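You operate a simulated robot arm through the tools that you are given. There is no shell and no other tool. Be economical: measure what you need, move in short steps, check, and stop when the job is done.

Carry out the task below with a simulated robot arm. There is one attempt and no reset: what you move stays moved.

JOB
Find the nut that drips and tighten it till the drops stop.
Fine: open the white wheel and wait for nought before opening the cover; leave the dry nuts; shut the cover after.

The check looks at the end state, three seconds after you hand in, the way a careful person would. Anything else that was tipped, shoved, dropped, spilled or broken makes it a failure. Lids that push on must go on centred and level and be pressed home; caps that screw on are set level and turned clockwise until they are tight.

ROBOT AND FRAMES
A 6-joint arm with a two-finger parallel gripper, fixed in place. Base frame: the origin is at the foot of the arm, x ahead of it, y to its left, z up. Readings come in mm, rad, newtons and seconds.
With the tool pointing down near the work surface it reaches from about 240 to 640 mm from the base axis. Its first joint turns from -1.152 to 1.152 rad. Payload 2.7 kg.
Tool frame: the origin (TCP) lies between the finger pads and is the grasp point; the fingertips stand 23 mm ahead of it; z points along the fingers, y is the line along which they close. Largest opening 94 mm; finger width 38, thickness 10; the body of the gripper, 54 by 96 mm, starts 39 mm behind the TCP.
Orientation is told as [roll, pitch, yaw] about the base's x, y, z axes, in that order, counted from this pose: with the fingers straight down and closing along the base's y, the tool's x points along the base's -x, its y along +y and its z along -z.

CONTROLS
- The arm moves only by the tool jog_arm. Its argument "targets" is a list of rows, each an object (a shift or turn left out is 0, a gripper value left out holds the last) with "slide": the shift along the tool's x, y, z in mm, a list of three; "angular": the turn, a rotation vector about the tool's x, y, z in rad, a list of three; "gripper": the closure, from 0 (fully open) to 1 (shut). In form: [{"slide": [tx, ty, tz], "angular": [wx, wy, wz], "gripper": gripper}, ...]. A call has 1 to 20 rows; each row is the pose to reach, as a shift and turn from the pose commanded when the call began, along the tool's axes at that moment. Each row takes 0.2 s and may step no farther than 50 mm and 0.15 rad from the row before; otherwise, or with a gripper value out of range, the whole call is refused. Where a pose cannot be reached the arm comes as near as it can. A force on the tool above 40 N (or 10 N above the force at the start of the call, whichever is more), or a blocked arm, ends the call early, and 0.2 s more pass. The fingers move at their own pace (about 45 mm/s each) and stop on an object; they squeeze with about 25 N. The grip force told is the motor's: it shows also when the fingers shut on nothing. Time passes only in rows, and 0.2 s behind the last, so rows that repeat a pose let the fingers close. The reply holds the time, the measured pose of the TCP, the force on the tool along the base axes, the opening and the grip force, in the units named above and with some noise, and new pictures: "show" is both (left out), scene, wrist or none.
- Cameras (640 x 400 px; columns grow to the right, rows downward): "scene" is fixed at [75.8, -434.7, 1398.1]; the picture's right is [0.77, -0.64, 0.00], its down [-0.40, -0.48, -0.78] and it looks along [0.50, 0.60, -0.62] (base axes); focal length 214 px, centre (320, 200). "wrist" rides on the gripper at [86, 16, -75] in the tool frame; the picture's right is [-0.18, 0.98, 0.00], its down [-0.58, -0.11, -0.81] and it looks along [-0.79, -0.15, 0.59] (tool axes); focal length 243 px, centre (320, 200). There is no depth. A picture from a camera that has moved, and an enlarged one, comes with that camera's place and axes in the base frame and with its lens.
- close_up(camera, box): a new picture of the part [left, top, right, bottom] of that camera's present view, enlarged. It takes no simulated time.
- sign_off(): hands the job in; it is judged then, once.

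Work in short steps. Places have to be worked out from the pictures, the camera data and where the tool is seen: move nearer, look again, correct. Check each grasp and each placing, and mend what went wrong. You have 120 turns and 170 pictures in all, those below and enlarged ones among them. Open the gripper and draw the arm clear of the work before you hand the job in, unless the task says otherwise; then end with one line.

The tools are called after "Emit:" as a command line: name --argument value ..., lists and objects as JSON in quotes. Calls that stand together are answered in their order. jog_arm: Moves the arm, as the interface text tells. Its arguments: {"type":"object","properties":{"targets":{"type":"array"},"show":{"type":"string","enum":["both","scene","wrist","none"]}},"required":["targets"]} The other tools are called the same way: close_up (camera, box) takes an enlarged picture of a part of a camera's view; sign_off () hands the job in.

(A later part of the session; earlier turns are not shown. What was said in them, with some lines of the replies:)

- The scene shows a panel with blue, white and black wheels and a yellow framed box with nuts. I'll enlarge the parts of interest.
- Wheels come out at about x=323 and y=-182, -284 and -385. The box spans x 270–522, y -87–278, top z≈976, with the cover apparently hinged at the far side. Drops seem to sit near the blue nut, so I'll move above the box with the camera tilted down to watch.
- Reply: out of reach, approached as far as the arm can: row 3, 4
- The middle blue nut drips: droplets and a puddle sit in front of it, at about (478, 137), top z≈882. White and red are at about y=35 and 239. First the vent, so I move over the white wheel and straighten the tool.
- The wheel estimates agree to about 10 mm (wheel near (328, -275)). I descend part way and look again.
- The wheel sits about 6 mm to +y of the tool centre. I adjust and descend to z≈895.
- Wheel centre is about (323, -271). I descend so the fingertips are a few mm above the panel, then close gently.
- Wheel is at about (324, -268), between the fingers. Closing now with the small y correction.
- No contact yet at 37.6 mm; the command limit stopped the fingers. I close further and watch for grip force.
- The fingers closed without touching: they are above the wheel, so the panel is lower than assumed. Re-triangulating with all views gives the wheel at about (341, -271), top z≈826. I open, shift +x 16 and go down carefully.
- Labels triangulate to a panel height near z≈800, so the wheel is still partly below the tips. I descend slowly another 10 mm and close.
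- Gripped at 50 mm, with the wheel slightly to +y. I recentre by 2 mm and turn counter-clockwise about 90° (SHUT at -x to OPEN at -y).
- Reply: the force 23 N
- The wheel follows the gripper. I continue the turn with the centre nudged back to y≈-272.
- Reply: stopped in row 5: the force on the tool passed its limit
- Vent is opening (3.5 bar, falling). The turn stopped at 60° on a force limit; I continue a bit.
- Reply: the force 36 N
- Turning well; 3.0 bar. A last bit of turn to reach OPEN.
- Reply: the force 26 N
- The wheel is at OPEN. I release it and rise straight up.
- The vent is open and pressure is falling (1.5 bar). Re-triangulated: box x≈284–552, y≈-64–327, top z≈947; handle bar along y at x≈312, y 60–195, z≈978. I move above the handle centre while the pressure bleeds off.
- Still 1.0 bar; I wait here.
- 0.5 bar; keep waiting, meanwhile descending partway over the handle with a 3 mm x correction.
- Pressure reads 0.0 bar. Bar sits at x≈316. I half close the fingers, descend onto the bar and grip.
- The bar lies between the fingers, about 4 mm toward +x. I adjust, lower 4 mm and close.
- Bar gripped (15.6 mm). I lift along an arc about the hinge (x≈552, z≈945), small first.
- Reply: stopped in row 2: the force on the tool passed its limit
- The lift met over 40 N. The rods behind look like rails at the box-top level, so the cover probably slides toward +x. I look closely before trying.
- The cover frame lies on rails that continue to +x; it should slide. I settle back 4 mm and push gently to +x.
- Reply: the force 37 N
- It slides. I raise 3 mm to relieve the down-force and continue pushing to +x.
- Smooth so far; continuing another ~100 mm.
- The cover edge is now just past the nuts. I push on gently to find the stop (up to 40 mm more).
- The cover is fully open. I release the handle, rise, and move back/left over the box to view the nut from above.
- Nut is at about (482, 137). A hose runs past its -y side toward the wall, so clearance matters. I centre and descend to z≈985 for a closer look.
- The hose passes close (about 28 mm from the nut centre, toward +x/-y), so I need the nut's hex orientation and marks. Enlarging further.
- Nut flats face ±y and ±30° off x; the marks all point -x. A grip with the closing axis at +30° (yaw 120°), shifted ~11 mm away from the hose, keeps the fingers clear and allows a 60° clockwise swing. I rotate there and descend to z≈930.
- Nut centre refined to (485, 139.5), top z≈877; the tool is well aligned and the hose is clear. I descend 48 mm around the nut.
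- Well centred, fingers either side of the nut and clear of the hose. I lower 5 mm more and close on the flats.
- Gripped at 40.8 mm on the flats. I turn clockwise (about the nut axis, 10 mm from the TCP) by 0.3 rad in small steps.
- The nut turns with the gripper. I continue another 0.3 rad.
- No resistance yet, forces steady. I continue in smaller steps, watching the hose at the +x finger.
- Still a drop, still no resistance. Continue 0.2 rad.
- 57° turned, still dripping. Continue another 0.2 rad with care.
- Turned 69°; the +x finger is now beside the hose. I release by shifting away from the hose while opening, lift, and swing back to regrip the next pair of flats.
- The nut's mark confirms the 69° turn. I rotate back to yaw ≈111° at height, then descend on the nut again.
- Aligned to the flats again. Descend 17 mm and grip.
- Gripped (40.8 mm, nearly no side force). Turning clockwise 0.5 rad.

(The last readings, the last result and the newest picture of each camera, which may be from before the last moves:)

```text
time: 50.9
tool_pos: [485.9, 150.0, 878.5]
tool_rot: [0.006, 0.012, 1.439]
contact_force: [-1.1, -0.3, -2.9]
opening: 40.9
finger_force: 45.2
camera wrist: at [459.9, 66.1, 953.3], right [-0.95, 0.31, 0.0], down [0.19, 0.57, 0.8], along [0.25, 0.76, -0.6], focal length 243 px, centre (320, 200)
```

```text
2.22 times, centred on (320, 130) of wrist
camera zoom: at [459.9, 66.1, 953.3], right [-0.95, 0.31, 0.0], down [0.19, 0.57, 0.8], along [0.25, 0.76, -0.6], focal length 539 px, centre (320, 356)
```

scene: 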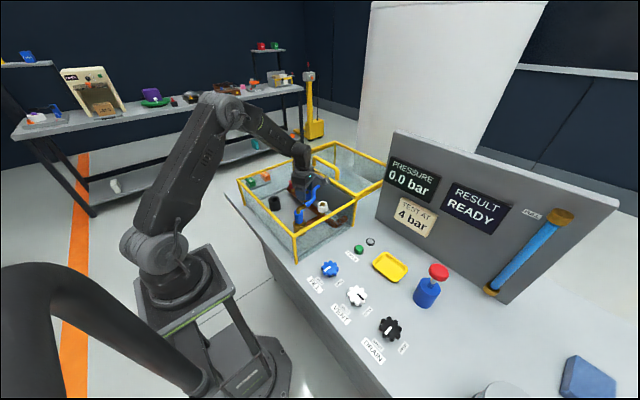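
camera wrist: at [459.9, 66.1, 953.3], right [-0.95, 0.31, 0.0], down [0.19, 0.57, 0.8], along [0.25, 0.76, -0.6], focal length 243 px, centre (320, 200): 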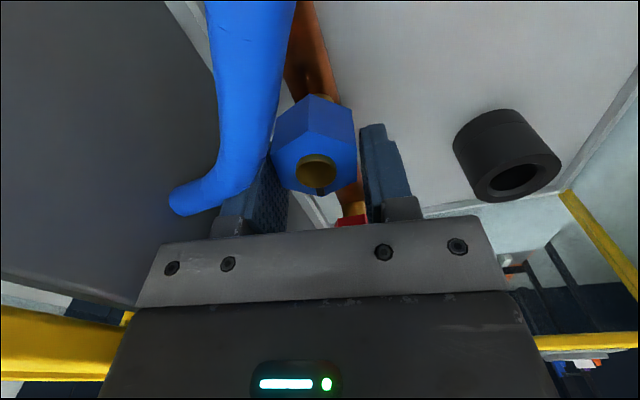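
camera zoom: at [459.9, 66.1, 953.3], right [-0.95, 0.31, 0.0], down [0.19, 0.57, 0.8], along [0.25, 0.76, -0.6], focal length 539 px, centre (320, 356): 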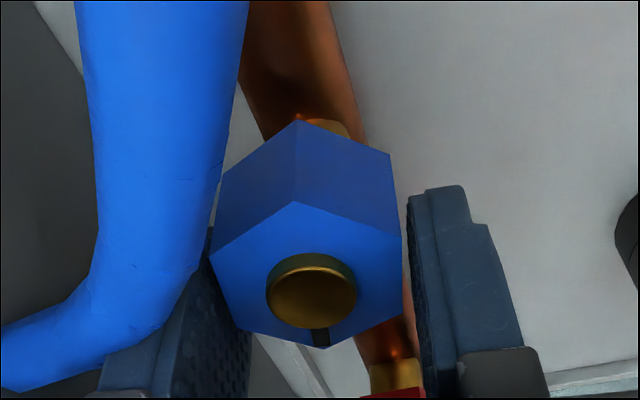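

The drops and puddle have vanished after about 98° total, so I stop turning. I release, again shifting away from the hose, and lift clear.

Emit:
jog_arm --targets '[{"slide": [0, 2, 0], "gripper": 0.5}, {"slide": [0, 4, 0], "gripper": 0.46}, {"slide": [0, 4, 0], "gripper": 0.46}, {"slide": [0, 4, -15]}, {"slide": [0, 4, -30]}, {"slide": [0, 4, -60]}, {"slide": [0, 4, -100]}, {"slide": [0, 4, -140]}, {"slide": [0, 4, -140]}, {"slide": [0, 4, -140]}, {"slide": [0, 4, -140]}, {"slide": [0, 4, -140]}]' --show "both"

Emit:
close_up --camera "scene" --box '[240, 150, 380, 250]'

Emit:
close_up --camera "wrist" --box '[220, 0, 420, 150]'

```text
time: 53.5
tool_pos: [484.0, 152.7, 1018.4]
tool_rot: [0.006, 0.011, 1.438]
contact_force: [0.3, -0.5, -0.2]
opening: 51.0
finger_force: 0.1
camera wrist: at [457.4, 68.6, 1093.1], right [-0.95, 0.31, 0.01], down [0.19, 0.57, 0.8], along [0.25, 0.76, -0.6], focal length 243 px, centre (320, 200)
```

scene: 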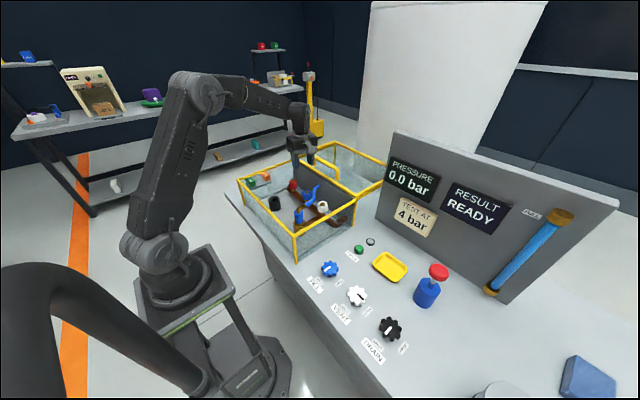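
wrist: 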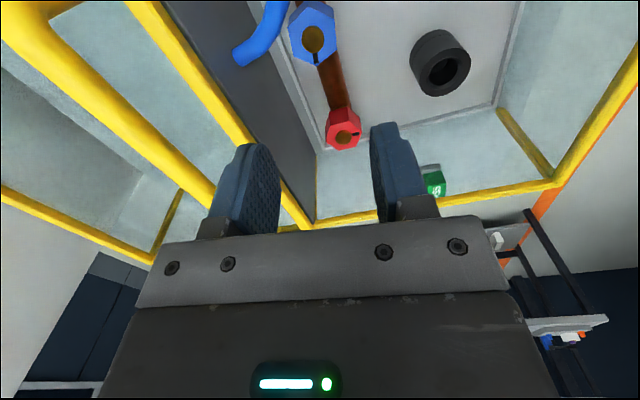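

```text
4.00 times, centred on (310, 200) of scene
camera zoom: at [75.8, -434.7, 1398.1], right [0.77, -0.64, 0.0], down [-0.4, -0.48, -0.78], along [0.5, 0.6, -0.62], focal length 858 px, centre (360, 200)
```

zoom: 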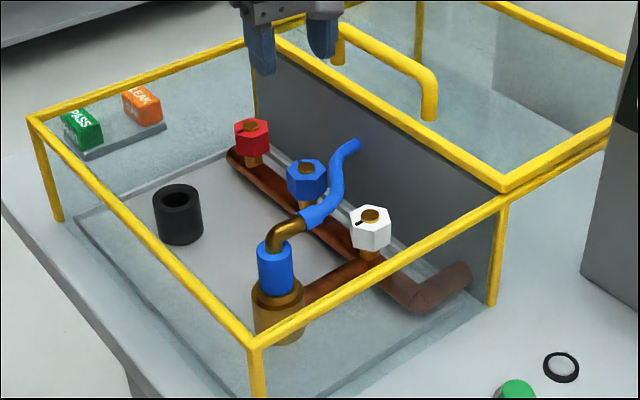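

```text
2.67 times, centred on (320, 75) of wrist
camera zoom: at [457.4, 68.6, 1093.1], right [-0.95, 0.31, 0.01], down [0.19, 0.57, 0.8], along [0.25, 0.76, -0.6], focal length 647 px, centre (320, 533)
```

zoom: 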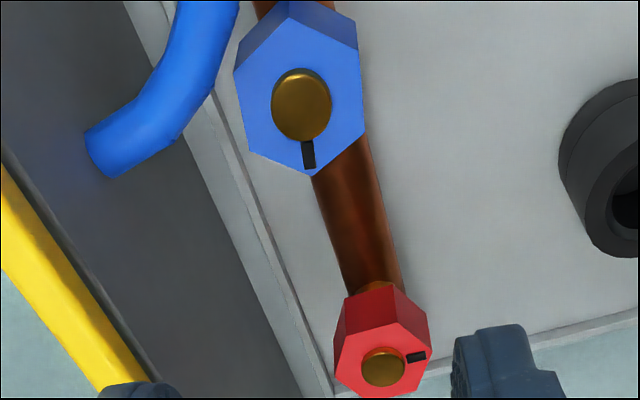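

No drops after release; the nut is tight against leaking. Now I go back over the handle (576, 124) to shut the cover.

Emit:
jog_arm --targets '[{"slide": [4, -24, -15], "angular": [0, 0, -0.04]}, {"slide": [9, -50, -28], "angular": [0, 0, -0.08]}, {"slide": [13, -75, -28], "angular": [0, 0, -0.13]}, {"slide": [16.6, -95, -28], "angular": [0, 0, -0.13], "gripper": 0.5}]' --show "wrist"

```text
time: 54.5
tool_pos: [576.2, 123.9, 1046.5]
tool_rot: [0.008, 0.008, 1.569]
contact_force: [0.5, 0.0, -0.2]
opening: 47.2
finger_force: 0.0
camera wrist: at [560.7, 37.3, 1121.1], right [-0.98, 0.19, 0.01], down [0.12, 0.59, 0.8], along [0.14, 0.79, -0.6], focal length 243 px, centre (320, 200)
```

wrist: 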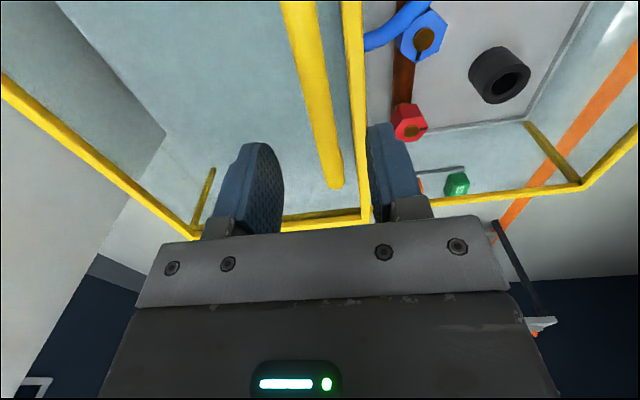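

The handle is between the fingers. Descend to z≈984 and grip.

Emit:
jog_arm --targets '[{"slide": [0, 0, 25]}, {"slide": [0, 0, 45]}, {"slide": [0, 0, 56]}, {"slide": [0, 0, 62]}, {"slide": [0, 0, 62], "gripper": 0.9}, {"slide": [0, 0, 62], "gripper": 1.0}, {"slide": [0, 0, 62], "gripper": 1.0}]' --show "wrist"

```text
time: 56.1
tool_pos: [574.3, 122.0, 983.6]
tool_rot: [0.008, 0.01, 1.569]
contact_force: [1.4, -0.7, -2.0]
opening: 15.7
finger_force: 45.1
camera wrist: at [559.6, 35.7, 1058.4], right [-0.98, 0.19, 0.01], down [0.12, 0.59, 0.8], along [0.14, 0.79, -0.6], focal length 243 px, centre (320, 200)
```

wrist: 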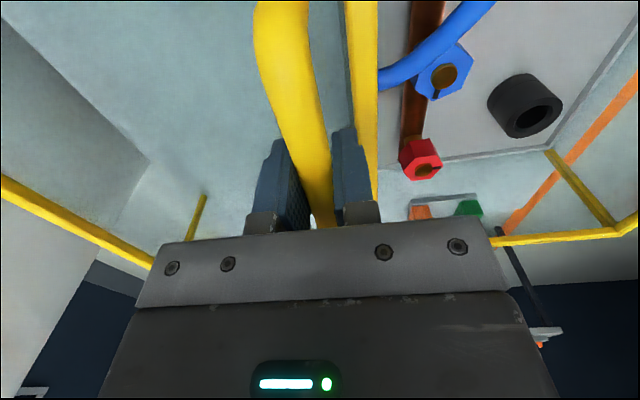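

Gripped. I draw the cover back toward -x along the rails.

Emit:
jog_arm --targets '[{"slide": [0, 12, 0]}, {"slide": [0, 27, 0]}, {"slide": [0, 42, 0]}, {"slide": [0, 57, 0]}, {"slide": [0, 72, 0]}, {"slide": [0, 87, 0]}, {"slide": [0, 102, 0]}, {"slide": [0, 117, 0]}, {"slide": [0, 132, 0]}, {"slide": [0, 147, 0]}, {"slide": [0, 162, 0]}, {"slide": [0, 177, 0]}, {"slide": [0, 192, 0]}, {"slide": [0, 207, 0]}, {"slide": [0, 222, 0]}, {"slide": [0, 235, 0]}]' --show "scene"

Emit:
close_up --camera "scene" --box '[220, 140, 380, 270]'

```text
time: 59.5
tool_pos: [339.9, 121.8, 983.8]
tool_rot: [0.015, 0.013, 1.57]
contact_force: [3.4, -14.8, -31.5]
opening: 15.6
finger_force: 45.5
```

scene: 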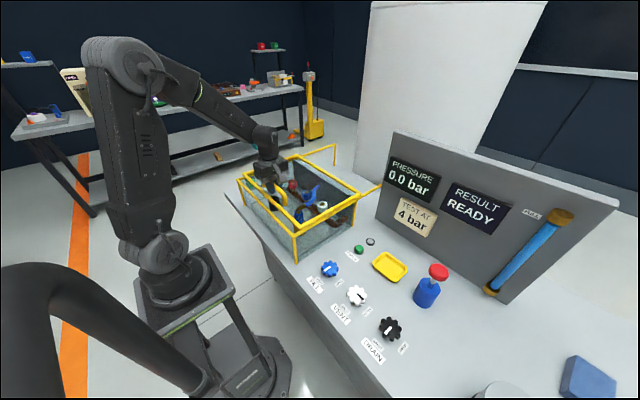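

```text
3.08 times, centred on (300, 205) of scene
camera zoom: at [76.2, -435.1, 1397.9], right [0.77, -0.64, 0.0], down [-0.4, -0.48, -0.78], along [0.5, 0.6, -0.62], focal length 660 px, centre (382, 185)
```

zoom: 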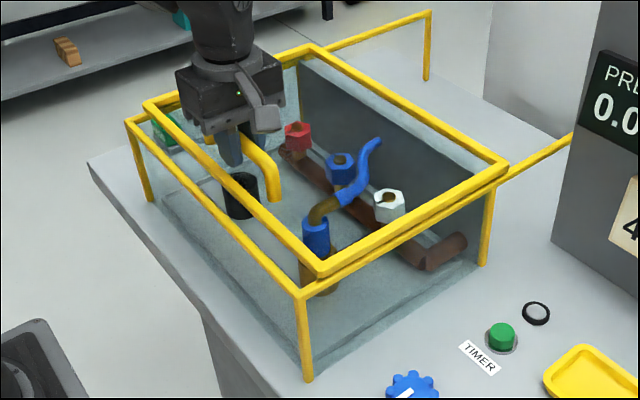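

About 20 mm remain. I lower 2 mm to relieve the upward pull and continue to the closed stop.

Emit:
jog_arm --targets '[{"slide": [0, 1, 2]}, {"slide": [0, 6, 2]}, {"slide": [0, 11, 2]}, {"slide": [0, 15, 2]}, {"slide": [0, 18, 2]}, {"slide": [0, 20, 2]}, {"slide": [0, 22, 2]}]' --show "wrist"

Emit:
close_up --camera "scene" --box '[220, 140, 380, 270]'

```text
time: 61.1
tool_pos: [317.5, 122.4, 985.2]
tool_rot: [0.008, 0.01, 1.568]
contact_force: [1.9, -23.3, -15.2]
opening: 15.7
finger_force: 45.4
camera wrist: at [302.7, 35.7, 1058.7], right [-0.98, 0.19, 0.01], down [0.12, 0.59, 0.8], along [0.14, 0.79, -0.6], focal length 243 px, centre (320, 200)
```

wrist: 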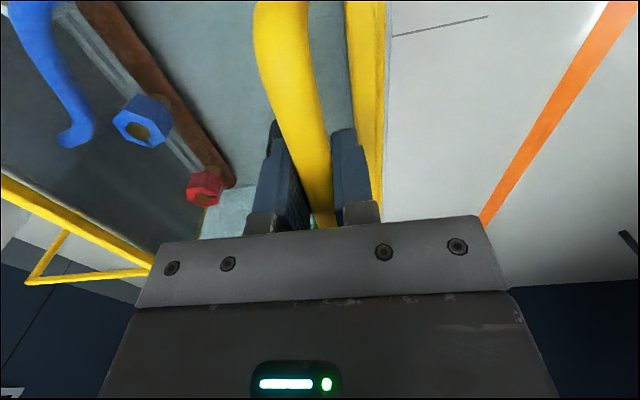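

```text
3.08 times, centred on (300, 205) of scene
camera zoom: at [76.0, -435.3, 1397.9], right [0.77, -0.64, 0.0], down [-0.4, -0.48, -0.78], along [0.5, 0.6, -0.62], focal length 660 px, centre (382, 185)
```

zoom: 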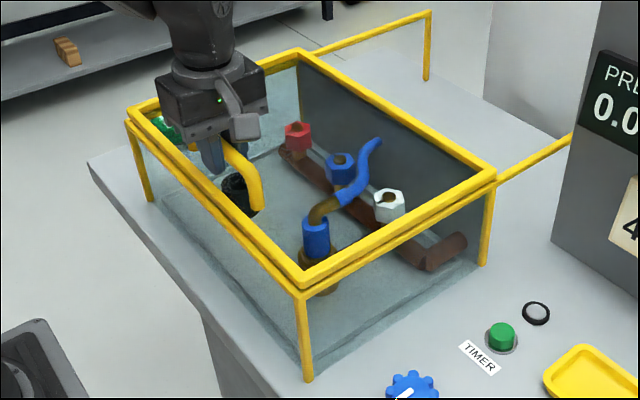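

Nearly flush and no stop force yet. I nudge a few mm more toward -x, checking for the end stop.

Emit:
jog_arm --targets '[{"slide": [0, 1.5, 0]}, {"slide": [0, 3, 0]}, {"slide": [0, 4, 0]}]' --show "wrist"

Emit:
close_up --camera "scene" --box '[230, 140, 390, 270]'

```text
time: 61.9
tool_pos: [315.9, 122.0, 984.6]
tool_rot: [0.007, 0.01, 1.57]
contact_force: [10.7, -27.9, -15.1]
opening: 15.8
finger_force: 44.8
camera wrist: at [299.4, 35.7, 1058.7], right [-0.98, 0.19, 0.01], down [0.12, 0.59, 0.8], along [0.15, 0.79, -0.6], focal length 243 px, centre (320, 200)
```

wrist: 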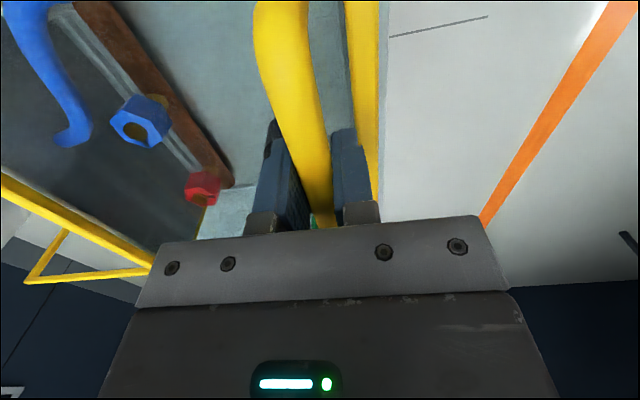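

```text
3.08 times, centred on (310, 205) of scene
camera zoom: at [76.3, -435.5, 1397.8], right [0.77, -0.64, 0.0], down [-0.4, -0.48, -0.78], along [0.5, 0.6, -0.62], focal length 660 px, centre (351, 185)
```

zoom: 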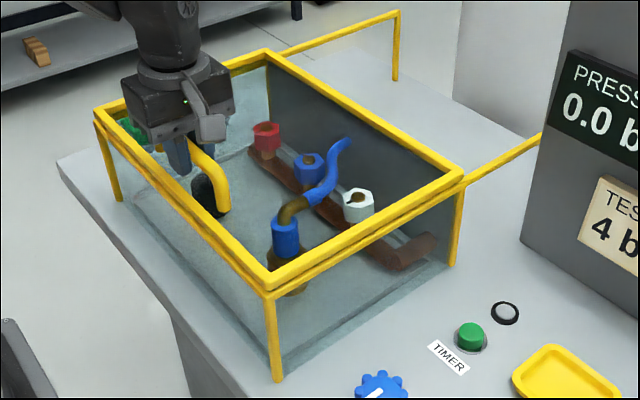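

It matches the original closed picture and the end stop is felt (+10 N in x). I open and lift away.

Emit:
jog_arm --targets '[{"gripper": 0.7}, {"gripper": 0.6}, {"gripper": 0.5}, {"slide": [0, 0, -25]}, {"slide": [0, 0, -65]}, {"slide": [0, 0, -105]}, {"slide": [0, 0, -145]}, {"slide": [0, 0, -185]}, {"slide": [0, 0, -185]}, {"slide": [0, 0, -185]}, {"slide": [0, 0, -185]}]' --show "both"

Emit:
close_up --camera "scene" --box '[230, 140, 390, 270]'

```text
time: 64.3
tool_pos: [315.8, 124.3, 1169.9]
tool_rot: [0.009, 0.01, 1.569]
contact_force: [-0.4, 0.3, -0.3]
opening: 46.8
finger_force: 0.0
camera wrist: at [300.8, 37.2, 1244.3], right [-0.98, 0.19, 0.01], down [0.12, 0.59, 0.8], along [0.15, 0.79, -0.6], focal length 243 px, centre (320, 200)
```

scene: 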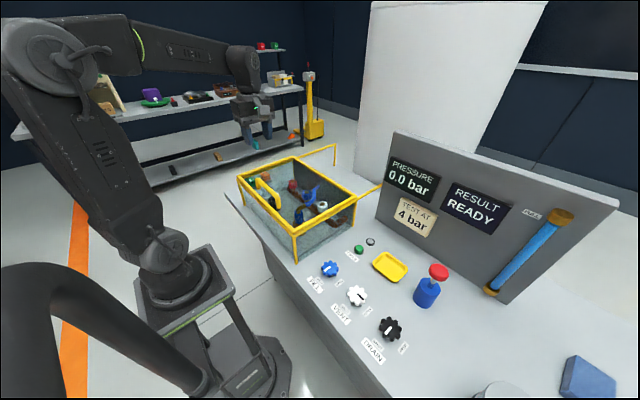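
wrist: 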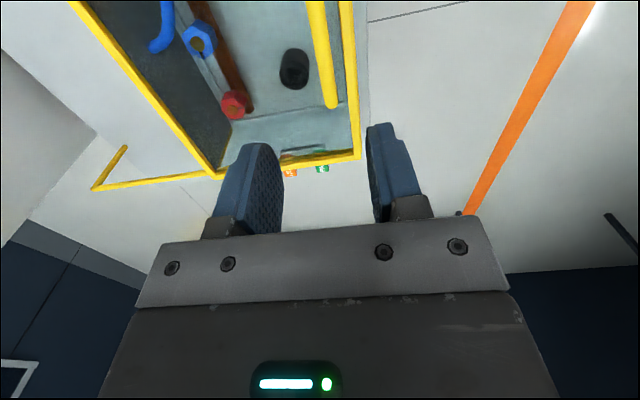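

```text
3.08 times, centred on (310, 205) of scene
camera zoom: at [75.8, -434.7, 1398.1], right [0.77, -0.64, 0.0], down [-0.4, -0.48, -0.78], along [0.5, 0.6, -0.62], focal length 660 px, centre (351, 185)
```

zoom: 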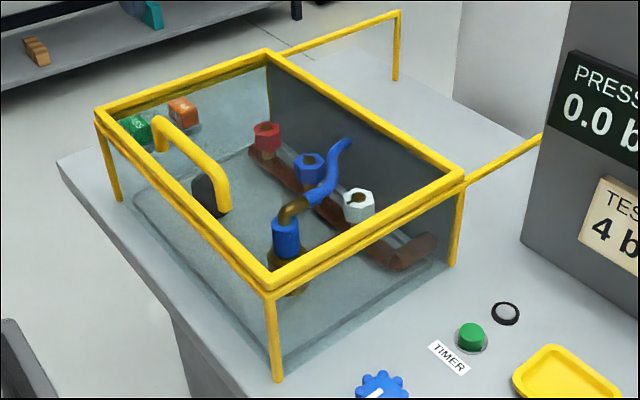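

Cover shut as at the start, no drops, pressure 0.0, arm clear. I open the gripper fully and hand in.

Emit:
jog_arm --targets '[{"gripper": 0.0}, {"gripper": 0.0}, {"gripper": 0.0}]' --show "none"

```text
time: 65.1
tool_pos: [316.8, 122.8, 1170.1]
tool_rot: [0.009, 0.009, 1.569]
contact_force: [0.5, 0.5, -0.2]
opening: 94.2
finger_force: 0.1
```

Everything is in its end state; handing in.

Emit:
sign_off

```text
The job is handed in.
```

I tightened the dripping nut, the middle blue one, by about 98° and the drops stopped. I opened the white vent wheel and waited for 0.0 bar before opening the cover, left the dry nuts alone, and shut the cover afterwards. The vent is still open, and I did not re-pressurise to test the nut at 4 bar.
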